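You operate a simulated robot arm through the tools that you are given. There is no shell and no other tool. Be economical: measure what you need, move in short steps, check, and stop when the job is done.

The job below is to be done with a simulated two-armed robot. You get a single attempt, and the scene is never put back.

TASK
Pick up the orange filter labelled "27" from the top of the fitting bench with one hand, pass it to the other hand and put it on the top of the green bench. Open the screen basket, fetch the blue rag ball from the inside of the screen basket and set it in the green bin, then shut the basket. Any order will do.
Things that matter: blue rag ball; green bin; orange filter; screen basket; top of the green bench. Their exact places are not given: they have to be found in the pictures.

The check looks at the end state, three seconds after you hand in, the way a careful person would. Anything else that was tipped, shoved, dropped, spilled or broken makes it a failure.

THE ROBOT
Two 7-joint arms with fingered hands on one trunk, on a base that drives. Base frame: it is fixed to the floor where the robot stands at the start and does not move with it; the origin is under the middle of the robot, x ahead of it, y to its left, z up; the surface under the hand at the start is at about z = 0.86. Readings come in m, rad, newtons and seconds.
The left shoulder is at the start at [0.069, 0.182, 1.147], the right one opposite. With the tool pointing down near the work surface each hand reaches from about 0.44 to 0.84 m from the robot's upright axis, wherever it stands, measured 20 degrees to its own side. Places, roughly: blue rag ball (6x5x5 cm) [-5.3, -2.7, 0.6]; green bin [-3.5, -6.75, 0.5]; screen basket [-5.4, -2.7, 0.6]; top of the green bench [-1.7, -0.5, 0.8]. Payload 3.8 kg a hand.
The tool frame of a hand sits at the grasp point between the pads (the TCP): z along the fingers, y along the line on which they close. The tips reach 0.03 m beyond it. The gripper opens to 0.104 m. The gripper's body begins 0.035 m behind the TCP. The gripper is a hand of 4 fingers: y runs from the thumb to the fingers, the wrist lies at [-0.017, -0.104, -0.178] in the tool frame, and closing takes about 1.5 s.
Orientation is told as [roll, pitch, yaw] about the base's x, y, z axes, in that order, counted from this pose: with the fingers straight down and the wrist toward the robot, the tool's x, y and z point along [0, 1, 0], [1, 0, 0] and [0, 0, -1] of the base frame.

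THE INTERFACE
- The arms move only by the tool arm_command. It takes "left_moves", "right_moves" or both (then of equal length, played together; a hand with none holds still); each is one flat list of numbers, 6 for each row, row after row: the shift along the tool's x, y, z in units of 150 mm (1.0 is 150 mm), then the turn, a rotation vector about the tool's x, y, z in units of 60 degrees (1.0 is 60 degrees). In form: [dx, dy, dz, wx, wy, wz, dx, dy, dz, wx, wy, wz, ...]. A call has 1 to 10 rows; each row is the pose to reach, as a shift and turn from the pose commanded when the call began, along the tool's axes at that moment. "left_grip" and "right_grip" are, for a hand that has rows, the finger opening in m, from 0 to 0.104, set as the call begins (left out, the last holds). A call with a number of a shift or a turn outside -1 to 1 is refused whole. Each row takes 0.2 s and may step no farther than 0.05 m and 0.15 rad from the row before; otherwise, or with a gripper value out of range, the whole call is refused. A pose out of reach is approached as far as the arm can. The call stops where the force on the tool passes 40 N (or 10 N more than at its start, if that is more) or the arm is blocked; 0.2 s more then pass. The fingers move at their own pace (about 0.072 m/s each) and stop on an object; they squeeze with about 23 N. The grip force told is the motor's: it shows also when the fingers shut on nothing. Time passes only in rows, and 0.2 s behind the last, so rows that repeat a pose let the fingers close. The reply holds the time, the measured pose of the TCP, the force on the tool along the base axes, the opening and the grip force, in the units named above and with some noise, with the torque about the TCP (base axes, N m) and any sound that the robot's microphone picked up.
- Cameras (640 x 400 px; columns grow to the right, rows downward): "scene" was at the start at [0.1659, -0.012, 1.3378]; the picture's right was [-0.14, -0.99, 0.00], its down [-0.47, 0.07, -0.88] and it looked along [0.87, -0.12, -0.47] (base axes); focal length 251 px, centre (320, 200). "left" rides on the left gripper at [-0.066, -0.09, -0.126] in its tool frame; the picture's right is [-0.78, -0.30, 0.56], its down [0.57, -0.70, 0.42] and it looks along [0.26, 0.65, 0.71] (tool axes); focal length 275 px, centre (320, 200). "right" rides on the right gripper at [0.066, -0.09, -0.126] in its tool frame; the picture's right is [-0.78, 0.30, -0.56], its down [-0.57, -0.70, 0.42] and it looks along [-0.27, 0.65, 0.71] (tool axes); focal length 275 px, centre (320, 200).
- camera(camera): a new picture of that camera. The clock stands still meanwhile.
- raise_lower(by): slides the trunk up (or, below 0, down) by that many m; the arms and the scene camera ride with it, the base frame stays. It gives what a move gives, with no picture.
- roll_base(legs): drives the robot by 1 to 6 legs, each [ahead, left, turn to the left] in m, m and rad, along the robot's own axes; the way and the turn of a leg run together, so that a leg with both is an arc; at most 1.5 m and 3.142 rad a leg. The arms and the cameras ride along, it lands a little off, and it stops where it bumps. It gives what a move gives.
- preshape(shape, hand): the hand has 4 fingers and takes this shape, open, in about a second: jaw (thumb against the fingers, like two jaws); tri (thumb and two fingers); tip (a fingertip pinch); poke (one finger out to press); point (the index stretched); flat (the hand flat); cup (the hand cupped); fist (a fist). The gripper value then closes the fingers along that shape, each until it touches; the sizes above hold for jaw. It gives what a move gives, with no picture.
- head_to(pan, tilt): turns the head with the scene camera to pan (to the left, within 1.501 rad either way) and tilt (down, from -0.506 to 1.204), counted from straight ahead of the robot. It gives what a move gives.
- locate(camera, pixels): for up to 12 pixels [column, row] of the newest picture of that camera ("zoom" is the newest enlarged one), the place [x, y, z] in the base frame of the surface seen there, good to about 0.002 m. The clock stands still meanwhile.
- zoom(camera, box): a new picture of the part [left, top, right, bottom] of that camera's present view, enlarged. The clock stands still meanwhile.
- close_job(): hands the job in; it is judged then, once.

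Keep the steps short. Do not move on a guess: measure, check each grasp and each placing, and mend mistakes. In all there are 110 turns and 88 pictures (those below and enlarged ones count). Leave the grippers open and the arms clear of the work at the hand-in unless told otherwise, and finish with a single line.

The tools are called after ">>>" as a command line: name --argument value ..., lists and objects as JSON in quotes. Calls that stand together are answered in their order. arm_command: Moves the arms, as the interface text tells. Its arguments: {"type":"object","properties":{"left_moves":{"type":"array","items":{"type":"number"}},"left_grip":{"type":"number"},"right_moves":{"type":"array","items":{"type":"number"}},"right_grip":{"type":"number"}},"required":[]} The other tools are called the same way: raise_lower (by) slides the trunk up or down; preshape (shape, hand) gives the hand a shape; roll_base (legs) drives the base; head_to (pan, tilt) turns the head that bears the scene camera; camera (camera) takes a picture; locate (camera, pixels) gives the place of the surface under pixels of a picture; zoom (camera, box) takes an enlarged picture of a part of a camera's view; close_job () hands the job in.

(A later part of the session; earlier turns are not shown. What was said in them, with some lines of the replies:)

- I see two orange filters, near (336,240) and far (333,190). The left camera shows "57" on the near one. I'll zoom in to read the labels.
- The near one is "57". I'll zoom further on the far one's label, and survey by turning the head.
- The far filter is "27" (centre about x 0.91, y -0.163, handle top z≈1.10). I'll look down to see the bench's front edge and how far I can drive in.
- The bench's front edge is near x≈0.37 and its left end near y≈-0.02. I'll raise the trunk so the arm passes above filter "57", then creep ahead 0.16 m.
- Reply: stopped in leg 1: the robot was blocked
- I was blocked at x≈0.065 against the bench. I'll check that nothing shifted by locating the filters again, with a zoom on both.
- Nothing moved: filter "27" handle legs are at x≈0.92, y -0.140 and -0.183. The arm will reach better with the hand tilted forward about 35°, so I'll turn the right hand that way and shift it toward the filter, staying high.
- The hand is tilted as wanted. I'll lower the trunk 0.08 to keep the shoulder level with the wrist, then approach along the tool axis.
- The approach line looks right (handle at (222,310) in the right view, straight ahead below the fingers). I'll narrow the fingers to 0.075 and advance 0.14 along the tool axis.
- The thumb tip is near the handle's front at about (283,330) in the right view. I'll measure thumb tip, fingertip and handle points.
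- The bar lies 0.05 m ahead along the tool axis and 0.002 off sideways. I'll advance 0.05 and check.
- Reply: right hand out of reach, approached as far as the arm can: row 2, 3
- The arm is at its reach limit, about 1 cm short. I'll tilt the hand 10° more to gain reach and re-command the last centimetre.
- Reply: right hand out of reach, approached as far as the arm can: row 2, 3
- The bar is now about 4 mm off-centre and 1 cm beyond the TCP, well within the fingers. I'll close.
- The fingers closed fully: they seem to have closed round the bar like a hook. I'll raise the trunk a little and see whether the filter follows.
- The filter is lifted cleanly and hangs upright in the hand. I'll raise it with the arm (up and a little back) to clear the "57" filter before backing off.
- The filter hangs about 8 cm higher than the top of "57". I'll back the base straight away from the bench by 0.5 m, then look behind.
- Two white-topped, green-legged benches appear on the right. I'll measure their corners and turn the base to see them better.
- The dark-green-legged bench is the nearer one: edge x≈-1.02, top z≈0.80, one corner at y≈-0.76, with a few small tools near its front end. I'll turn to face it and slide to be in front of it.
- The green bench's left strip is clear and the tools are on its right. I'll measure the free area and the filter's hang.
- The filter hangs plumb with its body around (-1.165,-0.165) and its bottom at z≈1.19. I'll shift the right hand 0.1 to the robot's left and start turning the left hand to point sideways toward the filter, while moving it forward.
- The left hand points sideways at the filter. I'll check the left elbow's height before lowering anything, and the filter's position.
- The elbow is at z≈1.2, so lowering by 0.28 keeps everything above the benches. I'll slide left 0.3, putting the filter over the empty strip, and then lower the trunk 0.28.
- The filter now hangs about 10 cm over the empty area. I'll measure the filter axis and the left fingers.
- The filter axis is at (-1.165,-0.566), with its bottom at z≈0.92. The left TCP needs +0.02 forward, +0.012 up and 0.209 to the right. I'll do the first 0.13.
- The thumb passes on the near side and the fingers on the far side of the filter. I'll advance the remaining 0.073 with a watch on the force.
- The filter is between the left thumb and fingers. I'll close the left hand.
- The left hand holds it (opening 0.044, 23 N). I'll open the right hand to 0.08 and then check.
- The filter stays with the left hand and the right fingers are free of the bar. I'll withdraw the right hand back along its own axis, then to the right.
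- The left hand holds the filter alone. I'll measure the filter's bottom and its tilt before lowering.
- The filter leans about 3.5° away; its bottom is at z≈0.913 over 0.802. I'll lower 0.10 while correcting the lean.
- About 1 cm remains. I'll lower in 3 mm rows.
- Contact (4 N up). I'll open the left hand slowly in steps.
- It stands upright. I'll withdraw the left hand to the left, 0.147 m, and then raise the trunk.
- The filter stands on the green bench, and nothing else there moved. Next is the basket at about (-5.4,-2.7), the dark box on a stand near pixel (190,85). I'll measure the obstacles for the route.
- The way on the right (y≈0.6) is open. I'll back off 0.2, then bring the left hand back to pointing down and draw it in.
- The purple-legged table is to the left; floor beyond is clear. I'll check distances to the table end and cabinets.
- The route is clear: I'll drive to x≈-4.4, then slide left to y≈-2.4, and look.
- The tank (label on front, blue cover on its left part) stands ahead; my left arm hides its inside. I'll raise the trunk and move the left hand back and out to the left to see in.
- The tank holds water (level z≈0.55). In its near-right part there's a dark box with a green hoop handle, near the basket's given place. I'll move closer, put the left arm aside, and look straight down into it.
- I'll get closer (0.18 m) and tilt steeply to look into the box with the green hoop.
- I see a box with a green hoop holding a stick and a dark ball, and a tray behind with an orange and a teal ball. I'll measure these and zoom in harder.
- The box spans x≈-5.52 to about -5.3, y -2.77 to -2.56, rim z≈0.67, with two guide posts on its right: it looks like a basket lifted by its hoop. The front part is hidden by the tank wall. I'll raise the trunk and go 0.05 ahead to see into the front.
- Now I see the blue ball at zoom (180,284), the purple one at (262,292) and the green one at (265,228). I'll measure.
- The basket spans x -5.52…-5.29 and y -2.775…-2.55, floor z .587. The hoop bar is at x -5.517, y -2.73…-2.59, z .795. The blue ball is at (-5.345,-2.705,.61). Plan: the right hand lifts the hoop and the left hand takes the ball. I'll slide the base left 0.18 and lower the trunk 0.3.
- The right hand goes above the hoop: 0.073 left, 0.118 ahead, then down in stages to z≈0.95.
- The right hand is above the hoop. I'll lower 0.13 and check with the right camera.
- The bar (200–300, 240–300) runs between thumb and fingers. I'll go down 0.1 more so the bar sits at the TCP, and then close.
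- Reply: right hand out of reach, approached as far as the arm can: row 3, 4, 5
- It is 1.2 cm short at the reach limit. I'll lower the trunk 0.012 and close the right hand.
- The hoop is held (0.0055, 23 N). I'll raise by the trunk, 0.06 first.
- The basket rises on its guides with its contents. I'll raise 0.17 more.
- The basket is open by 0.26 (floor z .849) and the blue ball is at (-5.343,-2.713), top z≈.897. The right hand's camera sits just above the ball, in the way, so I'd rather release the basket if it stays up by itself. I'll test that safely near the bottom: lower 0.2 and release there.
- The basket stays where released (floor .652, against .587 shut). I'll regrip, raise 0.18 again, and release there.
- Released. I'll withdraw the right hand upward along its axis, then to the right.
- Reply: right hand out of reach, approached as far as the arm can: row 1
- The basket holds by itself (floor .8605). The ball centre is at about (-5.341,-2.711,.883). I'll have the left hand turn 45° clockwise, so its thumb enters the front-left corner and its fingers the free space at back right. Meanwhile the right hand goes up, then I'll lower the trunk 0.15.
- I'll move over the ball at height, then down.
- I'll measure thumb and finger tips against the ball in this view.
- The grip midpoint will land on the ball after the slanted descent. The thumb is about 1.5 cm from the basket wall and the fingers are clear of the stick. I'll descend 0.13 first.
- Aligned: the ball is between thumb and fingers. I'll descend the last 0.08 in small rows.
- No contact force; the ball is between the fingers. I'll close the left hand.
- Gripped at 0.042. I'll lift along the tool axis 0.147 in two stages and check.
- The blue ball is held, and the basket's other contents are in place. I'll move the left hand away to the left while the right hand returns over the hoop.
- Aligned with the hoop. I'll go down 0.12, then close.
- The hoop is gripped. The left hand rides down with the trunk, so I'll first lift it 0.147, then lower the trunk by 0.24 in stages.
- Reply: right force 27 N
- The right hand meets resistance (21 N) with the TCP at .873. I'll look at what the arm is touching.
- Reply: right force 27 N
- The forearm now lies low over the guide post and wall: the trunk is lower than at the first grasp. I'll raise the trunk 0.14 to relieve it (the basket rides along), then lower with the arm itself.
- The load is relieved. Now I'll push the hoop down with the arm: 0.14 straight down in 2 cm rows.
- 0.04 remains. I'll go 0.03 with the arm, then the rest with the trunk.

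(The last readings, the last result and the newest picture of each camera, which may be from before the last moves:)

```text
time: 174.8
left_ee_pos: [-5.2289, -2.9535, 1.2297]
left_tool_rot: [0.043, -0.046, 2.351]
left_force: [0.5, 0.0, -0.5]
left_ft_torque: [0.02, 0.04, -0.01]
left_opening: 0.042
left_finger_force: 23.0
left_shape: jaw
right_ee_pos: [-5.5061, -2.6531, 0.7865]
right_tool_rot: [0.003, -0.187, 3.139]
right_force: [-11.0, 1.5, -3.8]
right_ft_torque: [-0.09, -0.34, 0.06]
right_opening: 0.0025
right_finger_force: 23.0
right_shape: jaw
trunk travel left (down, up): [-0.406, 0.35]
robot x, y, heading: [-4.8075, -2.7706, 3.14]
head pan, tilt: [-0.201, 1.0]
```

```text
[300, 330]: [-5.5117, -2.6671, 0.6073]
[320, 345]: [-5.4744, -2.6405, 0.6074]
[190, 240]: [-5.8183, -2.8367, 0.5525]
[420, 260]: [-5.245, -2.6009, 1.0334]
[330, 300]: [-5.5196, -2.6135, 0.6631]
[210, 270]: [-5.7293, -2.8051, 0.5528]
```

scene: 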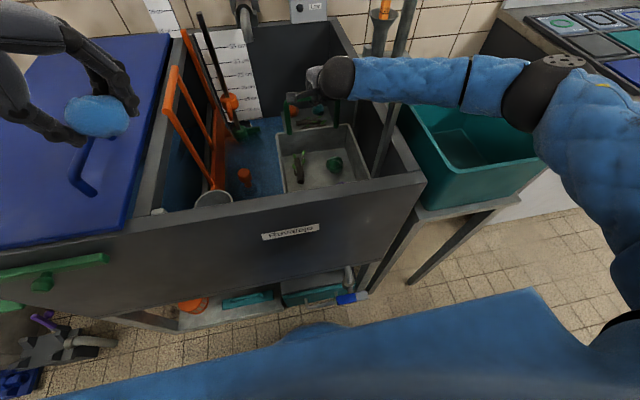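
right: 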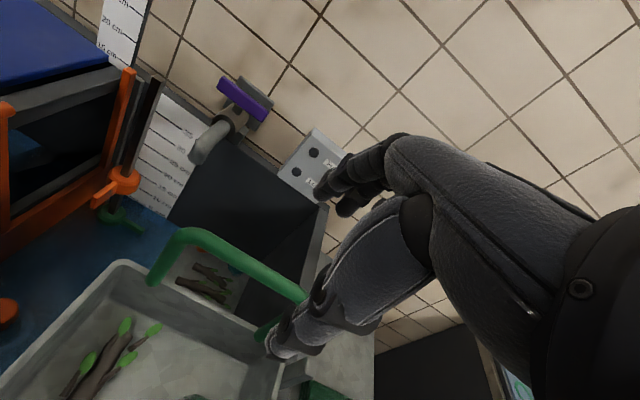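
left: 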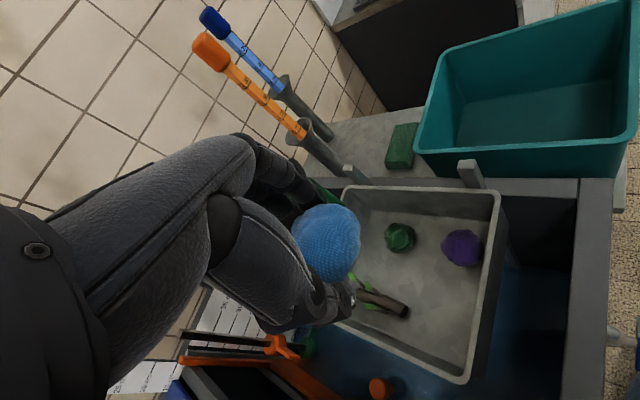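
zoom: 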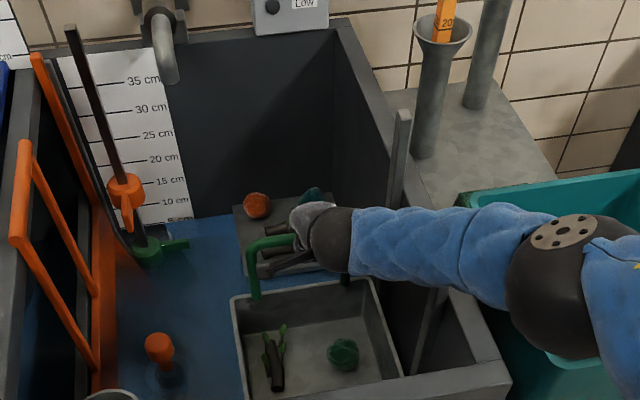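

The basket floor is at .607; 0.02 m is left to shut. The hand has slipped 2 cm lower on the hoop, so I'll open, raise the hand 2.5 cm, regrip and push down.

>>> arm_command --right_moves '[0, 0, 0, 0, 0, 0, 0, 0, 0, 0, 0, 0, 0, 0, 0, 0, 0, 0, 0, 0, 0, 0, 0, 0, 0, 0.03, -0.08, 0, 0, 0, 0, 0.04, -0.16, 0, 0, 0, 0, 0.04, -0.16, 0, 0, 0]' --right_grip 0.08

>>> arm_command --right_moves '[0, 0, 0, 0, 0, 0, 0, 0, 0, 0, 0, 0, 0, 0, 0, 0, 0, 0, 0, 0, 0, 0, 0, 0, 0, 0, 0, 0, 0, 0, 0, 0, 0, 0, 0, 0, 0, 0, 0, 0, 0, 0]' --right_grip 0.0

>>> raise_lower --by -0.025

>>> zoom --camera "scene" --box '[220, 40, 420, 210]'

>>> locate --camera "zoom" --pixels '[[300, 330], [320, 345], [310, 360], [330, 305], [295, 350], [350, 330], [262, 245]]'

```text
time: 176.4
left_ee_pos: [-5.2282, -2.9539, 1.2296]
left_tool_rot: [0.044, -0.046, 2.353]
left_force: [0.4, -0.5, -0.7]
left_ft_torque: [-0.03, 0.0, -0.02]
left_opening: 0.0422
left_finger_force: 23.0
left_shape: jaw
right_ee_pos: [-5.5075, -2.6548, 0.8152]
right_tool_rot: [0.002, -0.189, 3.138]
right_force: [0.8, 0.3, 0.0]
right_ft_torque: [-0.01, 0.03, 0.01]
right_opening: 0.0796
right_finger_force: 0.1
right_shape: jaw
trunk travel left (down, up): [-0.406, 0.35]
robot x, y, heading: [-4.8121, -2.7708, 3.142]
head pan, tilt: [-0.201, 1.0]
```

```text
time: 178.0
left_ee_pos: [-5.229, -2.9529, 1.2297]
left_tool_rot: [0.042, -0.046, 2.355]
left_force: [0.5, 0.3, -0.8]
left_ft_torque: [0.0, -0.02, -0.02]
left_opening: 0.0423
left_finger_force: 23.0
left_shape: jaw
right_ee_pos: [-5.5088, -2.6548, 0.8136]
right_tool_rot: [0.003, -0.186, 3.137]
right_force: [0.5, 0.1, -4.5]
right_ft_torque: [-0.03, -0.01, 0.04]
right_opening: 0.0044
right_finger_force: 22.8
right_shape: jaw
trunk travel left (down, up): [-0.406, 0.35]
robot x, y, heading: [-4.8079, -2.773, 3.144]
head pan, tilt: [-0.201, 1.0]
```

```text
time: 178.7
left_ee_pos: [-5.2283, -2.9557, 1.205]
left_tool_rot: [0.043, -0.049, 2.354]
left_force: [-0.2, -0.7, -0.7]
left_ft_torque: [-0.03, 0.01, 0.0]
left_opening: 0.0419
left_finger_force: 22.8
left_shape: jaw
right_ee_pos: [-5.507, -2.6577, 0.7909]
right_tool_rot: [0.003, -0.189, -3.143]
right_force: [-2.3, 1.2, 1.3]
right_ft_torque: [-0.05, -0.04, 0.01]
right_opening: 0.0035
right_finger_force: 23.2
right_shape: jaw
trunk travel left (down, up): [-0.381, 0.375]
robot x, y, heading: [-4.8048, -2.7713, 3.141]
head pan, tilt: [-0.201, 1.0]
```

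```text
2.35 times, centred on (320, 125) of scene
```

zoom: 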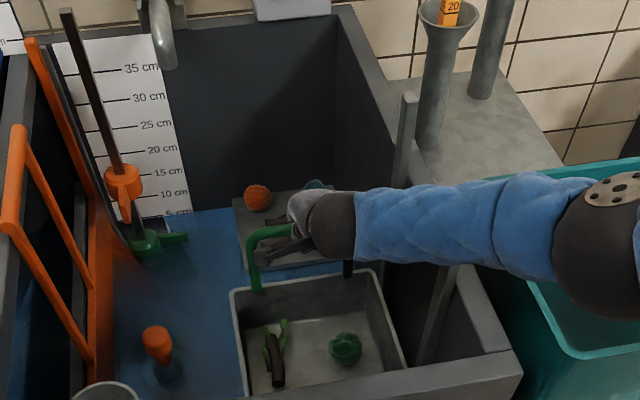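

```text
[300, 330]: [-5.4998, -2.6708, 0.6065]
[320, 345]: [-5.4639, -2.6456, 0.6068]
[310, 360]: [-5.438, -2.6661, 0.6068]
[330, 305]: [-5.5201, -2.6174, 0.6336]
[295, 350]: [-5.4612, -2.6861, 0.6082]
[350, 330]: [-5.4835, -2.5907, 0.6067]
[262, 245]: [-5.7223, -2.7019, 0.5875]
```

The hand went down 2.3 cm but the floor stayed at .607, so the fingers slid along the hoop. I'll lower 0.018 more so the palm bears on the bar, reading the force.

>>> raise_lower --by -0.018

>>> camera --camera "right"

```text
time: 179.3
left_ee_pos: [-5.2225, -2.9583, 1.1879]
left_tool_rot: [0.046, -0.053, 2.352]
left_force: [-0.1, -0.7, 0.1]
left_ft_torque: [-0.01, -0.03, 0.0]
left_opening: 0.0424
left_finger_force: 22.9
left_shape: jaw
right_ee_pos: [-5.5049, -2.6599, 0.7765]
right_tool_rot: [-0.003, -0.194, -3.141]
right_force: [-18.9, 7.4, 4.3]
right_ft_torque: [-0.26, -0.35, -0.18]
right_opening: 0.0043
right_finger_force: 23.6
right_shape: jaw
trunk travel left (down, up): [-0.363, 0.393]
robot x, y, heading: [-4.8085, -2.7693, 3.139]
head pan, tilt: [-0.201, 1.0]
```

```text
16 pictures are left
```

right: 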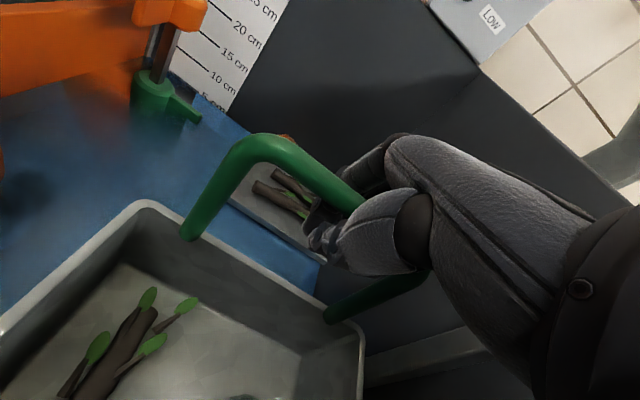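

>>> locate --camera "right" --pixels '[[190, 330], [250, 350], [270, 150], [300, 160], [195, 225], [140, 205], [240, 270], [60, 230]]'

```text
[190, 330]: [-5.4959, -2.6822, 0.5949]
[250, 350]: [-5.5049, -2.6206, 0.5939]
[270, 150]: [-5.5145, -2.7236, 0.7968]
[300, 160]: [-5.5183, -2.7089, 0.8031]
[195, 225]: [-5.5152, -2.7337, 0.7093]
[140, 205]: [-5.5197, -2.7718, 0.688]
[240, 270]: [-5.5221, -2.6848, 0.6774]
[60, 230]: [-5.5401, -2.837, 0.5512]
```

The floor went down to .594; 7 mm are left. I'll lower 0.012 more.

>>> raise_lower --by -0.012

>>> camera --camera "right"

>>> locate --camera "right" --pixels '[[190, 330], [250, 350], [270, 150], [300, 160], [195, 225], [140, 205], [240, 270], [60, 230]]'

```text
time: 179.9
left_ee_pos: [-5.2194, -2.9596, 1.1773]
left_tool_rot: [0.046, -0.056, 2.353]
left_force: [-0.3, -0.8, -1.0]
left_ft_torque: [-0.01, 0.02, -0.01]
left_opening: 0.0422
left_finger_force: 23.4
left_shape: jaw
right_ee_pos: [-5.5042, -2.6606, 0.7685]
right_tool_rot: [-0.003, -0.2, 3.142]
right_force: [-23.3, 13.8, 4.3]
right_ft_torque: [-0.42, -0.41, -0.36]
right_opening: 0.0048
right_finger_force: 23.7
right_shape: jaw
trunk travel left (down, up): [-0.351, 0.405]
robot x, y, heading: [-4.8102, -2.7669, 3.136]
head pan, tilt: [-0.201, 1.0]
```

```text
15 pictures are left
```

right: 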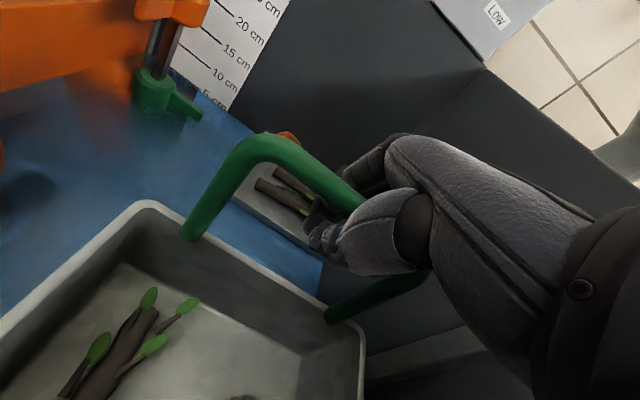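

```text
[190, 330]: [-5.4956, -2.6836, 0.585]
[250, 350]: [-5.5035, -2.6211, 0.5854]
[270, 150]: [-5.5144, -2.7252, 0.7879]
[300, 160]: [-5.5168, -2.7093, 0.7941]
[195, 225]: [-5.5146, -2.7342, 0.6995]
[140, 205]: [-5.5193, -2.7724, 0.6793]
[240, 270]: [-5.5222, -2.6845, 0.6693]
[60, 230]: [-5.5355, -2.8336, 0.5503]
```

The floor is at .585, level with its first reading (.587): the basket is shut. I'll open the right hand wide.

>>> arm_command --right_moves '[0, 0, 0, 0, 0, 0, 0, 0, 0, 0, 0, 0, 0, 0, 0, 0, 0, 0, 0, 0, 0, 0, 0, 0, 0, 0, 0, 0, 0, 0]' --right_grip 0.104

>>> camera --camera "right"

>>> locate --camera "right" --pixels '[[190, 330], [250, 350], [270, 150], [140, 205], [310, 235], [320, 200], [300, 330]]'

```text
time: 181.2
left_ee_pos: [-5.2213, -2.9598, 1.1769]
left_tool_rot: [0.045, -0.052, 2.354]
left_force: [-1.3, -0.6, -0.8]
left_ft_torque: [0.0, 0.01, 0.01]
left_opening: 0.042
left_finger_force: 22.8
left_shape: jaw
right_ee_pos: [-5.502, -2.6625, 0.7628]
right_tool_rot: [0.0, -0.191, -3.137]
right_force: [-0.9, -0.7, 1.1]
right_ft_torque: [0.02, 0.01, 0.02]
right_opening: 0.1039
right_finger_force: 0.0
right_shape: jaw
trunk travel left (down, up): [-0.351, 0.405]
robot x, y, heading: [-4.8062, -2.7722, 3.14]
head pan, tilt: [-0.201, 1.0]
```

```text
14 pictures are left
```

right: 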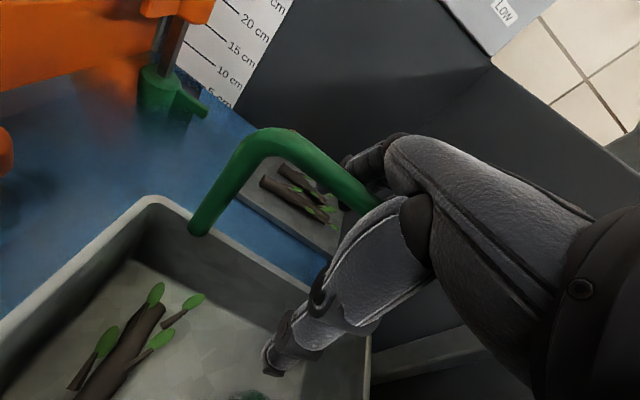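

```text
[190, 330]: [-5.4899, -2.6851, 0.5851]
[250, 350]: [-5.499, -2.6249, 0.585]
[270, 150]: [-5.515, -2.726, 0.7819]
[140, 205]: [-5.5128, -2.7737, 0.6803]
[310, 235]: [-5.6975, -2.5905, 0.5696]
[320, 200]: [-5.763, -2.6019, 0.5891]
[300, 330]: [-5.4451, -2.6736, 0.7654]
```

Free and the basket is still shut. I'll withdraw the right hand upward, then raise the trunk and back away.

>>> arm_command --right_moves '[0, 0.0, -0.2, 0, 0, 0, 0, 0.0, -0.4, 0, 0, 0, 0, 0, -0.6, 0, 0, 0, 0, 0, -0.8, 0, 0, 0, 0, 0, -0.98, 0, 0, 0]'

>>> raise_lower --by 0.25

>>> head_to --pan 0.0 --tilt 1.1

>>> zoom --camera "scene" --box '[160, 20, 480, 220]'

```text
time: 182.3
left_ee_pos: [-5.2286, -2.954, 1.1761]
left_tool_rot: [0.045, -0.046, 2.351]
left_force: [0.3, 0.8, -1.0]
left_ft_torque: [-0.02, 0.02, -0.01]
left_opening: 0.042
left_finger_force: 23.4
left_shape: jaw
right_ee_pos: [-5.4798, -2.6526, 0.9064]
right_tool_rot: [0.002, -0.187, 3.137]
right_force: [0.4, 0.2, 0.5]
right_ft_torque: [0.05, 0.04, 0.0]
right_opening: 0.1039
right_finger_force: 0.0
right_shape: jaw
trunk travel left (down, up): [-0.351, 0.405]
robot x, y, heading: [-4.8075, -2.7717, 3.138]
head pan, tilt: [-0.201, 1.0]
```

```text
time: 184.9
left_ee_pos: [-5.2279, -2.9546, 1.4253]
left_tool_rot: [0.043, -0.046, 2.353]
left_force: [-0.5, 0.3, -0.8]
left_ft_torque: [0.01, -0.02, 0.01]
left_opening: 0.0422
left_finger_force: 23.0
left_shape: jaw
right_ee_pos: [-5.4808, -2.6529, 1.1533]
right_tool_rot: [0.002, -0.188, 3.138]
right_force: [0.1, -0.1, 0.9]
right_ft_torque: [0.0, 0.0, -0.01]
right_opening: 0.1037
right_finger_force: 0.0
right_shape: jaw
trunk travel left (down, up): [-0.601, 0.155]
robot x, y, heading: [-4.8083, -2.7722, 3.138]
head pan, tilt: [-0.201, 1.0]
```

```text
time: 185.7
left_ee_pos: [-5.2283, -2.9541, 1.426]
left_tool_rot: [0.046, -0.044, 2.352]
left_force: [0.7, 0.0, -0.3]
left_ft_torque: [-0.01, 0.0, -0.01]
left_opening: 0.0421
left_finger_force: 23.7
left_shape: jaw
right_ee_pos: [-5.4812, -2.6525, 1.1539]
right_tool_rot: [0.001, -0.188, 3.138]
right_force: [-0.2, 0.6, -0.3]
right_ft_torque: [0.05, -0.03, 0.05]
right_opening: 0.104
right_finger_force: 0.0
right_shape: jaw
trunk travel left (down, up): [-0.601, 0.155]
robot x, y, heading: [-4.8094, -2.7707, 3.139]
head pan, tilt: [0.0, 1.1]
```

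```text
2.00 times, centred on (320, 120) of scene
```

zoom: 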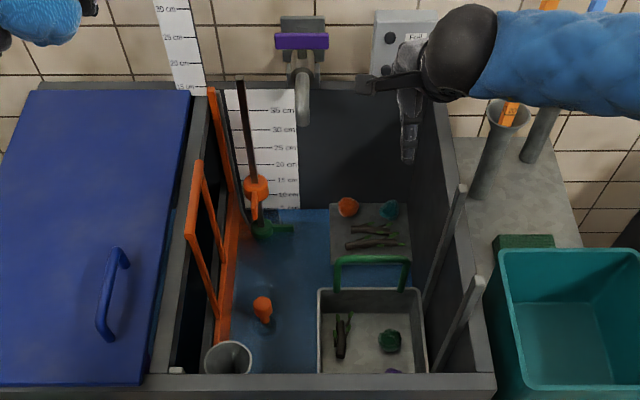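

All in order: the basket is shut, with the green and purple balls and the stick inside, and its surroundings intact. I'll back off 0.4 and look left toward the green bin (-3.5,-6.75).

>>> roll_base --legs '[[-0.4, 0, 0]]'

>>> head_to --pan 1.45 --tilt 0.35

>>> camera --camera "scene"

```text
time: 188.2
left_ee_pos: [-4.8299, -2.953, 1.4243]
left_tool_rot: [0.045, -0.044, 2.347]
left_force: [-0.6, -0.4, -0.6]
left_ft_torque: [0.0, 0.02, -0.01]
left_opening: 0.042
left_finger_force: 22.5
left_shape: jaw
right_ee_pos: [-5.0787, -2.6516, 1.1535]
right_tool_rot: [0.002, -0.19, 3.131]
right_force: [-0.8, -0.5, 0.5]
right_ft_torque: [0.03, -0.02, 0.0]
right_opening: 0.1038
right_finger_force: 0.1
right_shape: jaw
trunk travel left (down, up): [-0.601, 0.155]
robot x, y, heading: [-4.4086, -2.7737, 3.139]
head pan, tilt: [0.0, 1.1]
```

```text
time: 189.7
left_ee_pos: [-4.829, -2.9526, 1.4248]
left_tool_rot: [0.043, -0.046, 2.349]
left_force: [-0.4, 0.1, 0.1]
left_ft_torque: [-0.01, 0.0, 0.02]
left_opening: 0.042
left_finger_force: 23.0
left_shape: jaw
right_ee_pos: [-5.0789, -2.6513, 1.155]
right_tool_rot: [0.0, -0.188, 3.132]
right_force: [0.3, 1.1, 0.4]
right_ft_torque: [0.01, 0.0, 0.0]
right_opening: 0.1042
right_finger_force: 0.1
right_shape: jaw
trunk travel left (down, up): [-0.601, 0.155]
robot x, y, heading: [-4.4065, -2.7727, 3.136]
head pan, tilt: [1.45, 0.351]
```

```text
12 pictures are left
```

scene: 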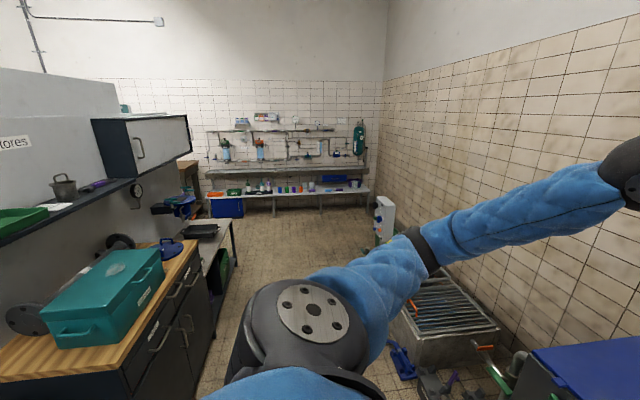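

I see a bench along the far wall with coloured bins at about (205–290, 190). I'll zoom and measure.

>>> zoom --camera "scene" --box '[195, 165, 375, 265]'

>>> locate --camera "scene" --pixels '[[233, 192], [227, 207], [214, 195], [285, 190], [233, 255], [205, 370], [215, 265], [260, 250], [350, 250], [437, 270], [500, 330], [382, 215]]'

```text
3.56 times, centred on (285, 215) of scene
```

zoom: 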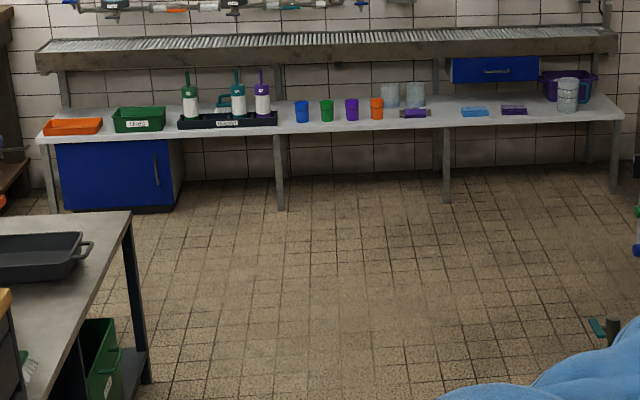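

```text
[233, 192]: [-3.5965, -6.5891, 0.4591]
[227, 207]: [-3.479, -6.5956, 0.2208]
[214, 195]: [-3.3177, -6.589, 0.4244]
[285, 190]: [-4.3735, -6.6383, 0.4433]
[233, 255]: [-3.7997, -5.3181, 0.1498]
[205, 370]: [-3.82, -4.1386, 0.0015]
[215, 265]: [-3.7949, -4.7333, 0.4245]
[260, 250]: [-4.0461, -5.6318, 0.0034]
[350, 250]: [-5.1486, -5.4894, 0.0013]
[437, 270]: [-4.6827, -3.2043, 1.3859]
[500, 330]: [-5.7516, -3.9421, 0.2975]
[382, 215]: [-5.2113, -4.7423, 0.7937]
```

The labelled green bin stands on the low bench at about (-3.6,-6.65,.45). The corridor at x≈-4.4 is free. I'll turn left 90° and drive 3 m along it.

>>> roll_base --legs '[[0, 0, 0.79], [0, 0, 0.785], [1.5, 0, 0], [1.4, 0, 0]]'

>>> head_to --pan 0.5 --tilt 0.7

>>> camera --camera "scene"

```text
time: 208.1
left_ee_pos: [-4.2166, -6.1272, 1.4239]
left_tool_rot: [0.043, -0.045, -2.348]
left_force: [0.9, -0.4, -0.4]
left_ft_torque: [0.0, -0.01, 0.03]
left_opening: 0.0422
left_finger_force: 23.3
left_shape: jaw
right_ee_pos: [-4.5144, -6.3834, 1.1531]
right_tool_rot: [0.002, -0.189, -1.562]
right_force: [-0.3, 0.2, -0.4]
right_ft_torque: [-0.02, 0.01, 0.01]
right_opening: 0.104
right_finger_force: 0.0
right_shape: jaw
trunk travel left (down, up): [-0.601, 0.155]
robot x, y, heading: [-4.4025, -5.7107, -1.561]
head pan, tilt: [1.45, 0.351]
```

```text
time: 209.3
left_ee_pos: [-4.2163, -6.1285, 1.4245]
left_tool_rot: [0.046, -0.044, -2.348]
left_force: [0.2, 1.0, -0.8]
left_ft_torque: [0.05, -0.03, 0.0]
left_opening: 0.0421
left_finger_force: 23.0
left_shape: jaw
right_ee_pos: [-4.5143, -6.3844, 1.1528]
right_tool_rot: [0.0, -0.188, -1.562]
right_force: [-0.6, 0.1, 0.0]
right_ft_torque: [0.0, -0.01, -0.01]
right_opening: 0.1041
right_finger_force: 0.1
right_shape: jaw
trunk travel left (down, up): [-0.601, 0.155]
robot x, y, heading: [-4.4055, -5.7144, -1.558]
head pan, tilt: [0.499, 0.7]
```

```text
10 pictures are left
```

scene: 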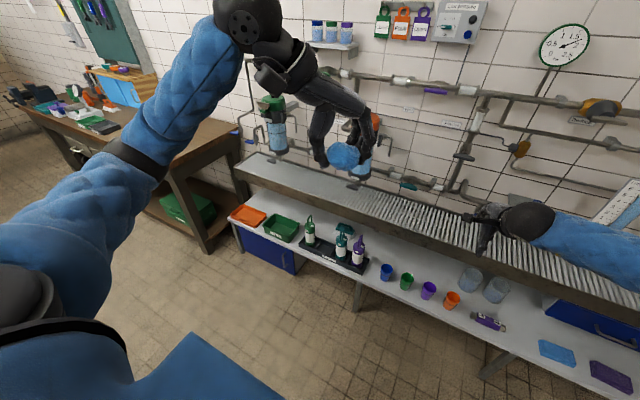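

The green bin is at (283,228), on the low shelf in front of a higher draining counter. I'll measure the bin, the counter edge and neighbours.

>>> locate --camera "scene" --pixels '[[265, 223], [279, 215], [300, 226], [288, 242], [283, 228], [250, 213], [312, 222], [290, 196], [235, 170], [240, 220], [270, 250], [283, 232]]'

>>> zoom --camera "scene" --box '[220, 150, 380, 280]'

```text
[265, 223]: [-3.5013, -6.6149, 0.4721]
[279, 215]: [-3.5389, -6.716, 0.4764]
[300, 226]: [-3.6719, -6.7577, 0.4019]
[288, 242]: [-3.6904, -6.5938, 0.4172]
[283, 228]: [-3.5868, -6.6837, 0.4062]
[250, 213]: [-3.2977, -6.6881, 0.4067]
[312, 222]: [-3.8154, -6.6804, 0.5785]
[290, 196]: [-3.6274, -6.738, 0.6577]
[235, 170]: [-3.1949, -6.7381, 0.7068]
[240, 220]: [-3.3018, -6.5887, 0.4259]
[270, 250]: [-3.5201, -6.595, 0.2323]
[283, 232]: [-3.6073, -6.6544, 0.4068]
```

```text
3.08 times, centred on (300, 215) of scene
```

zoom: 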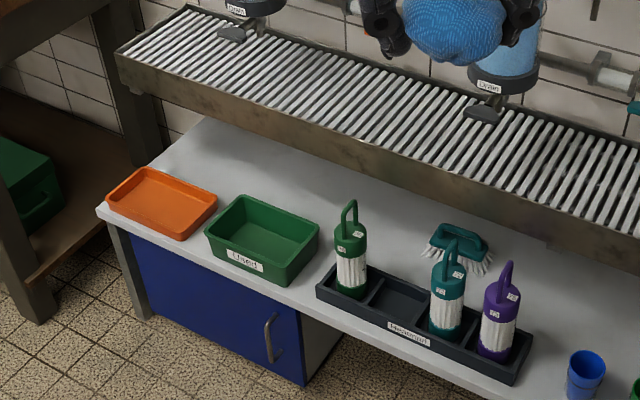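

The bin ("Used") spans x -3.50…-3.68 and y -6.60…-6.73, rim z .475, floor .406. The counter's front edge is at y -6.738. I'll draw the right hand back, drive 0.3 ahead and then 0.62 left.

>>> arm_command --right_moves '[0, -0.25, -0.1, 0, 0, 0, 0, -0.5, -0.2, 0, 0, 0, 0, -0.75, -0.2, 0, 0, 0, 0, -1.0, -0.2, 0, 0, 0]'

>>> roll_base --legs '[[0.3, 0, 0], [0, 0.6, 0]]'

```text
time: 210.3
left_ee_pos: [-4.2172, -6.1267, 1.4263]
left_tool_rot: [0.044, -0.045, -2.347]
left_force: [1.0, 1.0, -0.3]
left_ft_torque: [-0.04, 0.04, -0.01]
left_opening: 0.042
left_finger_force: 22.9
left_shape: jaw
right_ee_pos: [-4.514, -6.2301, 1.154]
right_tool_rot: [0.002, -0.187, -1.563]
right_force: [-0.3, 0.3, -0.4]
right_ft_torque: [-0.05, -0.02, -0.01]
right_opening: 0.104
right_finger_force: 0.0
right_shape: jaw
trunk travel left (down, up): [-0.601, 0.155]
robot x, y, heading: [-4.4023, -5.7129, -1.558]
head pan, tilt: [0.499, 0.7]
```

```text
time: 215.3
left_ee_pos: [-3.6036, -6.416, 1.424]
left_tool_rot: [0.044, -0.044, -2.348]
left_force: [0.3, 0.6, -0.3]
left_ft_torque: [0.01, 0.02, -0.01]
left_opening: 0.0421
left_finger_force: 23.1
left_shape: jaw
right_ee_pos: [-3.9008, -6.5209, 1.1537]
right_tool_rot: [0.001, -0.189, -1.56]
right_force: [-0.2, -0.3, 0.0]
right_ft_torque: [-0.01, 0.0, 0.0]
right_opening: 0.1039
right_finger_force: 0.1
right_shape: jaw
trunk travel left (down, up): [-0.601, 0.155]
robot x, y, heading: [-3.7908, -5.9998, -1.563]
head pan, tilt: [0.499, 0.7]
```

The left hand is in front of the bin. The trunk must go down about 0.5, so I'll first raise and draw back the right hand.

>>> arm_command --right_moves '[-0.1, -0.25, -0.25, 0, 0, 0, -0.2, -0.5, -0.5, 0, 0, 0, -0.3, -0.6, -0.75, 0, 0, 0, -0.4, -0.7, -1.0, 0, 0, 0]'

>>> arm_command --right_moves '[0, 0, -0.25, 0, 0, 0, 0, 0, -0.5, 0, 0, 0, 0, 0, -0.75, 0, 0, 0, 0, 0, -1.0, 0, 0, 0]'

>>> raise_lower --by -0.5

```text
refused: row 1 steps farther than a row can; nothing moved
```

```text
time: 216.3
left_ee_pos: [-3.604, -6.4163, 1.4258]
left_tool_rot: [0.044, -0.046, -2.347]
left_force: [0.2, 0.0, -0.9]
left_ft_torque: [0.02, 0.0, 0.0]
left_opening: 0.042
left_finger_force: 22.7
left_shape: jaw
right_ee_pos: [-3.8993, -6.4899, 1.3042]
right_tool_rot: [0.001, -0.188, -1.562]
right_force: [-0.7, 0.3, -0.3]
right_ft_torque: [-0.02, -0.02, 0.01]
right_opening: 0.1041
right_finger_force: 0.0
right_shape: jaw
trunk travel left (down, up): [-0.601, 0.155]
robot x, y, heading: [-3.7911, -5.9984, -1.557]
head pan, tilt: [0.499, 0.7]
```

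```text
refused: -0.5 is not a number from -0.4 to 0.4
```

I'll draw the right hand back and to the right in smaller rows, then lower the trunk 0.35 and 0.12.

>>> arm_command --right_moves '[-0.1, -0.17, -0.15, 0, 0, 0, -0.2, -0.34, -0.3, 0, 0, 0, -0.3, -0.5, -0.45, 0, 0, 0, -0.4, -0.65, -0.6, 0, 0, 0, -0.5, -0.8, -0.75, 0, 0, 0]'

>>> raise_lower --by -0.38

>>> raise_lower --by -0.1

```text
time: 217.5
left_ee_pos: [-3.603, -6.4164, 1.4247]
left_tool_rot: [0.045, -0.046, -2.346]
left_force: [-0.2, 0.0, -0.5]
left_ft_torque: [-0.01, 0.0, 0.01]
left_opening: 0.0422
left_finger_force: 23.0
left_shape: jaw
right_ee_pos: [-3.9706, -6.3802, 1.4036]
right_tool_rot: [0.002, -0.186, -1.559]
right_force: [-0.2, -0.8, 0.2]
right_ft_torque: [-0.01, 0.02, 0.0]
right_opening: 0.1041
right_finger_force: 0.1
right_shape: jaw
right hand out of reach, approached as far as the arm can: row 4, 5
trunk travel left (down, up): [-0.601, 0.155]
robot x, y, heading: [-3.7906, -6.001, -1.557]
head pan, tilt: [0.499, 0.7]
```

```text
time: 221.2
left_ee_pos: [-3.6045, -6.4182, 1.0461]
left_tool_rot: [0.046, -0.046, -2.347]
left_force: [-0.1, 0.4, -0.1]
left_ft_torque: [-0.01, -0.01, 0.03]
left_opening: 0.042
left_finger_force: 23.3
left_shape: jaw
right_ee_pos: [-3.9698, -6.4356, 0.9513]
right_tool_rot: [0.0, 0.008, -1.56]
right_force: [0.0, -0.3, -0.4]
right_ft_torque: [0.01, -0.01, 0.03]
right_opening: 0.104
right_finger_force: 0.1
right_shape: jaw
trunk travel left (down, up): [-0.221, 0.535]
robot x, y, heading: [-3.7928, -6.0004, -1.56]
head pan, tilt: [0.499, 0.7]
```

```text
time: 222.5
left_ee_pos: [-3.603, -6.4169, 0.9456]
left_tool_rot: [0.047, -0.046, -2.348]
left_force: [0.4, 0.0, -0.6]
left_ft_torque: [-0.03, -0.02, 0.01]
left_opening: 0.042
left_finger_force: 22.9
left_shape: jaw
right_ee_pos: [-3.9698, -6.4629, 0.811]
right_tool_rot: [-0.001, 0.123, -1.559]
right_force: [-0.2, -0.1, 0.1]
right_ft_torque: [0.04, 0.0, 0.0]
right_opening: 0.1041
right_finger_force: 0.1
right_shape: jaw
trunk travel left (down, up): [-0.121, 0.635]
robot x, y, heading: [-3.7894, -6.0029, -1.557]
head pan, tilt: [0.499, 0.7]
```

The left hand is at z .946 in front of the bench. I'll lower it with the arm to z≈.56, in three stages.

>>> arm_command --left_moves '[0, 0, 0.25, 0, 0, 0, 0, 0, 0.5, 0, 0, 0, 0, 0, 0.75, 0, 0, 0, 0, 0, 1.0, 0, 0, 0]'

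>>> arm_command --left_moves '[0, 0, 0.25, 0, 0, 0, 0, 0, 0.5, 0, 0, 0, 0, 0, 0.75, 0, 0, 0, 0, 0, 1.0, 0, 0, 0]'

>>> head_to --pan 0.35 --tilt 0.9

>>> camera --camera "scene"

```text
time: 223.5
left_ee_pos: [-3.5988, -6.4575, 0.794]
left_tool_rot: [0.044, -0.046, -2.346]
left_force: [1.3, 0.5, -0.5]
left_ft_torque: [-0.03, -0.02, 0.0]
left_opening: 0.0421
left_finger_force: 23.2
left_shape: jaw
left hand out of reach, approached as far as the arm can: row 1, 2, 3, 4
right_ee_pos: [-3.9692, -6.4643, 0.8114]
right_tool_rot: [0.001, 0.126, -1.562]
right_force: [-0.3, 0.4, -0.8]
right_ft_torque: [0.0, 0.01, -0.01]
right_opening: 0.1039
right_finger_force: 0.0
right_shape: jaw
trunk travel left (down, up): [-0.121, 0.635]
robot x, y, heading: [-3.7914, -6.0014, -1.559]
head pan, tilt: [0.499, 0.7]
```

```text
time: 224.5
left_ee_pos: [-3.6006, -6.4657, 0.6455]
left_tool_rot: [0.045, -0.046, -2.348]
left_force: [-0.5, 0.2, 0.0]
left_ft_torque: [0.02, 0.02, 0.02]
left_opening: 0.0419
left_finger_force: 23.0
left_shape: jaw
right_ee_pos: [-3.9708, -6.4639, 0.8098]
right_tool_rot: [0.001, 0.125, -1.563]
right_force: [0.8, 0.2, -1.1]
right_ft_torque: [-0.01, -0.02, 0.02]
right_opening: 0.1038
right_finger_force: 0.0
right_shape: jaw
trunk travel left (down, up): [-0.121, 0.635]
robot x, y, heading: [-3.791, -6.0027, -1.559]
head pan, tilt: [0.499, 0.7]
```

```text
time: 225.3
left_ee_pos: [-3.5989, -6.4656, 0.647]
left_tool_rot: [0.046, -0.045, -2.346]
left_force: [0.4, -0.1, -1.6]
left_ft_torque: [-0.02, -0.04, 0.03]
left_opening: 0.042
left_finger_force: 23.2
left_shape: jaw
right_ee_pos: [-3.9698, -6.4638, 0.8104]
right_tool_rot: [0.001, 0.127, -1.56]
right_force: [-0.1, -0.1, 1.2]
right_ft_torque: [-0.04, -0.01, 0.01]
right_opening: 0.104
right_finger_force: 0.1
right_shape: jaw
trunk travel left (down, up): [-0.121, 0.635]
robot x, y, heading: [-3.7907, -6.0002, -1.561]
head pan, tilt: [0.351, 0.901]
```

```text
8 pictures are left
```

scene: 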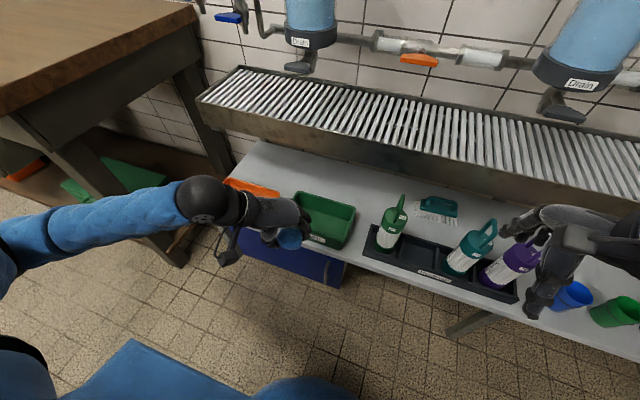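

I'll measure the bin corners again from here, and the purple bottle's top below the right hand.

>>> locate --camera "scene" --pixels '[[300, 192], [355, 208], [342, 246], [325, 215], [330, 228], [520, 245], [535, 310], [290, 240], [345, 160]]'

```text
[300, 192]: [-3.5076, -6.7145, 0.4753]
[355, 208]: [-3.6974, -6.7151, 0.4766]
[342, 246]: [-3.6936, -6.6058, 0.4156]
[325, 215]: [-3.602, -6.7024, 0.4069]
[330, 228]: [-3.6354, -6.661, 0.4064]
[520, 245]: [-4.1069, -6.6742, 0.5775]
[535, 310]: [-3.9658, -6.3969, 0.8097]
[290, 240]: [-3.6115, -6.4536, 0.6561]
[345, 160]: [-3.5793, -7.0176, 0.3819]
```

Bin centre is (-3.60,-6.66). I'll lower to z≈.57 and then move 0.178 ahead over the bin.

>>> arm_command --left_moves '[0, 0, 0.25, 0, 0, 0, 0, 0, 0.5, 0, 0, 0, 0.17, 0.17, 0.55, 0, 0, 0, 0.34, 0.34, 0.6, 0, 0, 0, 0.5, 0.5, 0.6, 0, 0, 0, 0.67, 0.67, 0.6, 0, 0, 0, 0.8, 0.8, 0.6, 0, 0, 0, 0.8, 0.8, 0.6, 0, 0, 0]'

>>> zoom --camera "scene" --box '[180, 120, 420, 290]'

```text
time: 227.1
left_ee_pos: [-3.5995, -6.6428, 0.5661]
left_tool_rot: [0.044, -0.046, -2.346]
left_force: [0.5, 0.0, -0.5]
left_ft_torque: [0.02, 0.0, 0.02]
left_opening: 0.0421
left_finger_force: 23.2
left_shape: jaw
right_ee_pos: [-3.9694, -6.4643, 0.8116]
right_tool_rot: [0.001, 0.126, -1.563]
right_force: [0.0, 0.0, 0.7]
right_ft_torque: [-0.01, -0.01, -0.03]
right_opening: 0.1038
right_finger_force: 0.0
right_shape: jaw
trunk travel left (down, up): [-0.121, 0.635]
robot x, y, heading: [-3.7898, -5.9992, -1.566]
head pan, tilt: [0.351, 0.901]
```

```text
2.35 times, centred on (300, 205) of scene
```

zoom: 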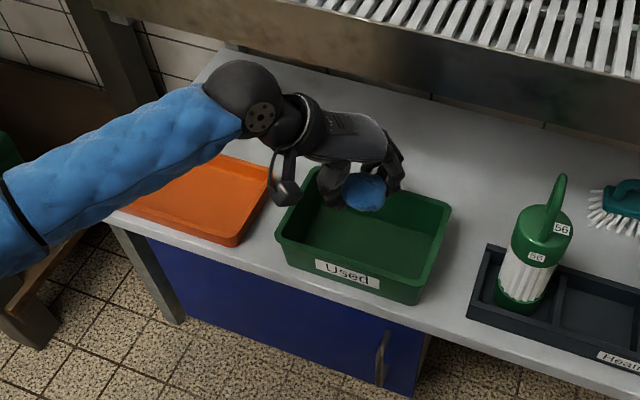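

The ball is over the bin. I'll lower 0.09.

>>> arm_command --left_moves '[0, 0, 0.15, 0, 0, 0, 0, 0, 0.3, 0, 0, 0, 0, 0, 0.45, 0, 0, 0, 0, 0, 0.6, 0, 0, 0, 0, 0, 0.6, 0, 0, 0]'

>>> zoom --camera "scene" --box '[220, 140, 400, 270]'

>>> locate --camera "zoom" --pixels '[[360, 190], [360, 210], [345, 195], [380, 195], [330, 190], [400, 180]]'

```text
time: 228.3
left_ee_pos: [-3.5995, -6.648, 0.4773]
left_tool_rot: [0.044, -0.045, -2.348]
left_force: [-0.6, -0.8, -1.1]
left_ft_torque: [-0.01, 0.02, -0.03]
left_opening: 0.0418
left_finger_force: 23.0
left_shape: jaw
right_ee_pos: [-3.9697, -6.4635, 0.8103]
right_tool_rot: [0.0, 0.125, -1.561]
right_force: [-0.4, 1.0, 0.1]
right_ft_torque: [0.0, -0.02, 0.01]
right_opening: 0.1041
right_finger_force: 0.1
right_shape: jaw
trunk travel left (down, up): [-0.121, 0.635]
robot x, y, heading: [-3.7913, -5.9977, -1.557]
head pan, tilt: [0.351, 0.901]
```

```text
3.08 times, centred on (310, 205) of scene
```

zoom: 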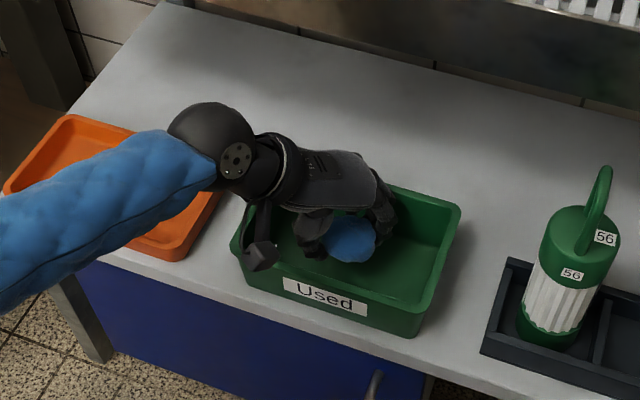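

```text
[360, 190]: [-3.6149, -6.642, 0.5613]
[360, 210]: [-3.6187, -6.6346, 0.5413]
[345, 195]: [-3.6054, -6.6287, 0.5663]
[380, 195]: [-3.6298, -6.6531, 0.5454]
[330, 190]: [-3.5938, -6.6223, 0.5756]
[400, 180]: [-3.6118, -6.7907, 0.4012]
```

The ball is inside the bin walls. I'll lower 2 cm more, then open to 0.075.

>>> arm_command --left_moves '[0, 0, 0.07, 0, 0, 0, 0, 0, 0.13, 0, 0, 0, 0, 0, 0.13, 0, 0, 0]'

>>> arm_command --left_moves '[0, 0, 0, 0, 0, 0, 0, 0, 0, 0, 0, 0, 0, 0, 0, 0, 0, 0, 0, 0, 0, 0, 0, 0, 0, 0, 0, 0, 0, 0]' --left_grip 0.075

>>> arm_command --left_moves '[0, 0, -0.2, 0, 0, 0, 0, 0, -0.4, 0, 0, 0, 0, 0, -0.6, 0, 0, 0, 0, 0, -0.8, 0, 0, 0, 0, 0, -1.0, 0, 0, 0]'

>>> zoom --camera "scene" --box '[220, 140, 400, 270]'

```text
time: 229.1
left_ee_pos: [-3.598, -6.6495, 0.4567]
left_tool_rot: [0.044, -0.045, -2.347]
left_force: [0.2, -0.5, -0.1]
left_ft_torque: [-0.02, 0.02, 0.0]
left_opening: 0.0419
left_finger_force: 23.1
left_shape: jaw
right_ee_pos: [-3.9694, -6.4645, 0.8114]
right_tool_rot: [-0.001, 0.126, -1.561]
right_force: [0.6, 0.2, 0.2]
right_ft_torque: [0.0, 0.02, -0.01]
right_opening: 0.104
right_finger_force: 0.1
right_shape: jaw
trunk travel left (down, up): [-0.121, 0.635]
robot x, y, heading: [-3.7921, -6.0, -1.561]
head pan, tilt: [0.351, 0.901]
```

```text
time: 230.3
left_ee_pos: [-3.5989, -6.6507, 0.4571]
left_tool_rot: [0.044, -0.044, -2.348]
left_force: [0.7, 0.5, -0.3]
left_ft_torque: [-0.03, 0.0, 0.02]
left_opening: 0.0745
left_finger_force: 0.0
left_shape: jaw
right_ee_pos: [-3.9701, -6.4635, 0.8101]
right_tool_rot: [-0.002, 0.127, -1.563]
right_force: [0.1, -0.2, -0.1]
right_ft_torque: [0.02, -0.03, -0.04]
right_opening: 0.1039
right_finger_force: 0.0
right_shape: jaw
trunk travel left (down, up): [-0.121, 0.635]
robot x, y, heading: [-3.7921, -6.0011, -1.558]
head pan, tilt: [0.351, 0.901]
```

```text
time: 231.5
left_ee_pos: [-3.5987, -6.6408, 0.6079]
left_tool_rot: [0.044, -0.045, -2.347]
left_force: [0.5, 0.3, -0.8]
left_ft_torque: [0.0, -0.02, 0.0]
left_opening: 0.0746
left_finger_force: 0.0
left_shape: jaw
right_ee_pos: [-3.9693, -6.4649, 0.8108]
right_tool_rot: [0.0, 0.124, -1.563]
right_force: [-0.4, -0.1, -0.5]
right_ft_torque: [0.0, 0.03, -0.01]
right_opening: 0.1039
right_finger_force: 0.1
right_shape: jaw
trunk travel left (down, up): [-0.121, 0.635]
robot x, y, heading: [-3.7911, -5.9977, -1.559]
head pan, tilt: [0.351, 0.901]
```

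```text
3.08 times, centred on (310, 205) of scene
```

zoom: 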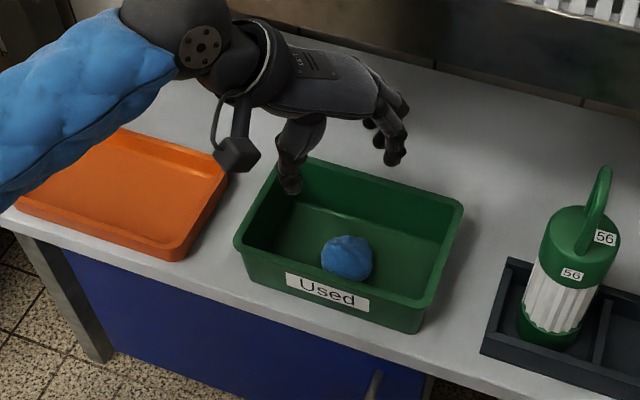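

The blue ball lies in the green bin. I'll back off 0.2 to bring the hands clear, open the left hand fully, and take a final look.

>>> roll_base --legs '[[-0.2, 0, 0]]'

>>> arm_command --left_moves '[0, 0, -0.2, 0, 0, 0, 0, 0, -0.4, 0, 0, 0, 0, 0, -0.6, 0, 0, 0]' --left_grip 0.104

>>> camera --camera "scene"

```text
time: 233.1
left_ee_pos: [-3.6011, -6.4422, 0.6063]
left_tool_rot: [0.047, -0.044, -2.346]
left_force: [0.2, 0.5, -0.2]
left_ft_torque: [-0.01, -0.01, 0.03]
left_opening: 0.0745
left_finger_force: 0.0
left_shape: jaw
right_ee_pos: [-3.9711, -6.2649, 0.8109]
right_tool_rot: [0.0, 0.123, -1.564]
right_force: [0.7, -0.3, -0.8]
right_ft_torque: [-0.04, -0.03, 0.01]
right_opening: 0.1041
right_finger_force: 0.0
right_shape: jaw
trunk travel left (down, up): [-0.121, 0.635]
robot x, y, heading: [-3.7954, -5.7993, -1.563]
head pan, tilt: [0.351, 0.901]
```

```text
time: 233.9
left_ee_pos: [-3.6023, -6.4376, 0.6969]
left_tool_rot: [0.044, -0.045, -2.346]
left_force: [0.1, -0.6, 0.6]
left_ft_torque: [0.0, 0.0, 0.01]
left_opening: 0.1037
left_finger_force: 0.1
left_shape: jaw
right_ee_pos: [-3.972, -6.2654, 0.8107]
right_tool_rot: [0.0, 0.125, -1.559]
right_force: [0.3, -0.7, -0.2]
right_ft_torque: [0.01, 0.0, -0.05]
right_opening: 0.104
right_finger_force: 0.1
right_shape: jaw
trunk travel left (down, up): [-0.121, 0.635]
robot x, y, heading: [-3.7957, -5.8039, -1.558]
head pan, tilt: [0.351, 0.901]
```

```text
4 pictures are left
```

scene: 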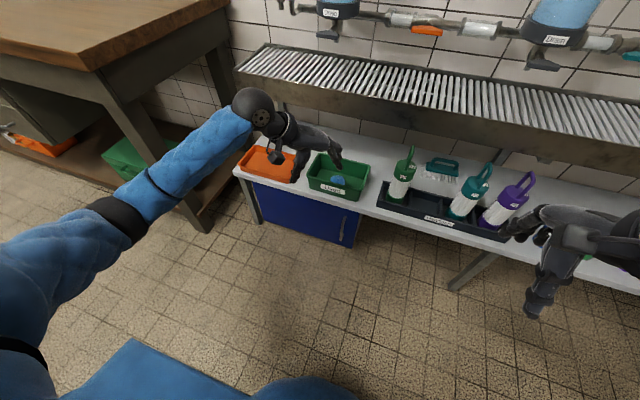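

The ball is in the green bin, the neighbouring items haven't moved, and both hands are open and clear. The filter stands on the green bench and the basket is shut, so I'll hand in.

>>> close_job

```text
The job is handed in.
```

The filter "27" was passed from the right hand to the left and stands on the green bench; the blue rag ball is in the green bin and the screen basket is shut.
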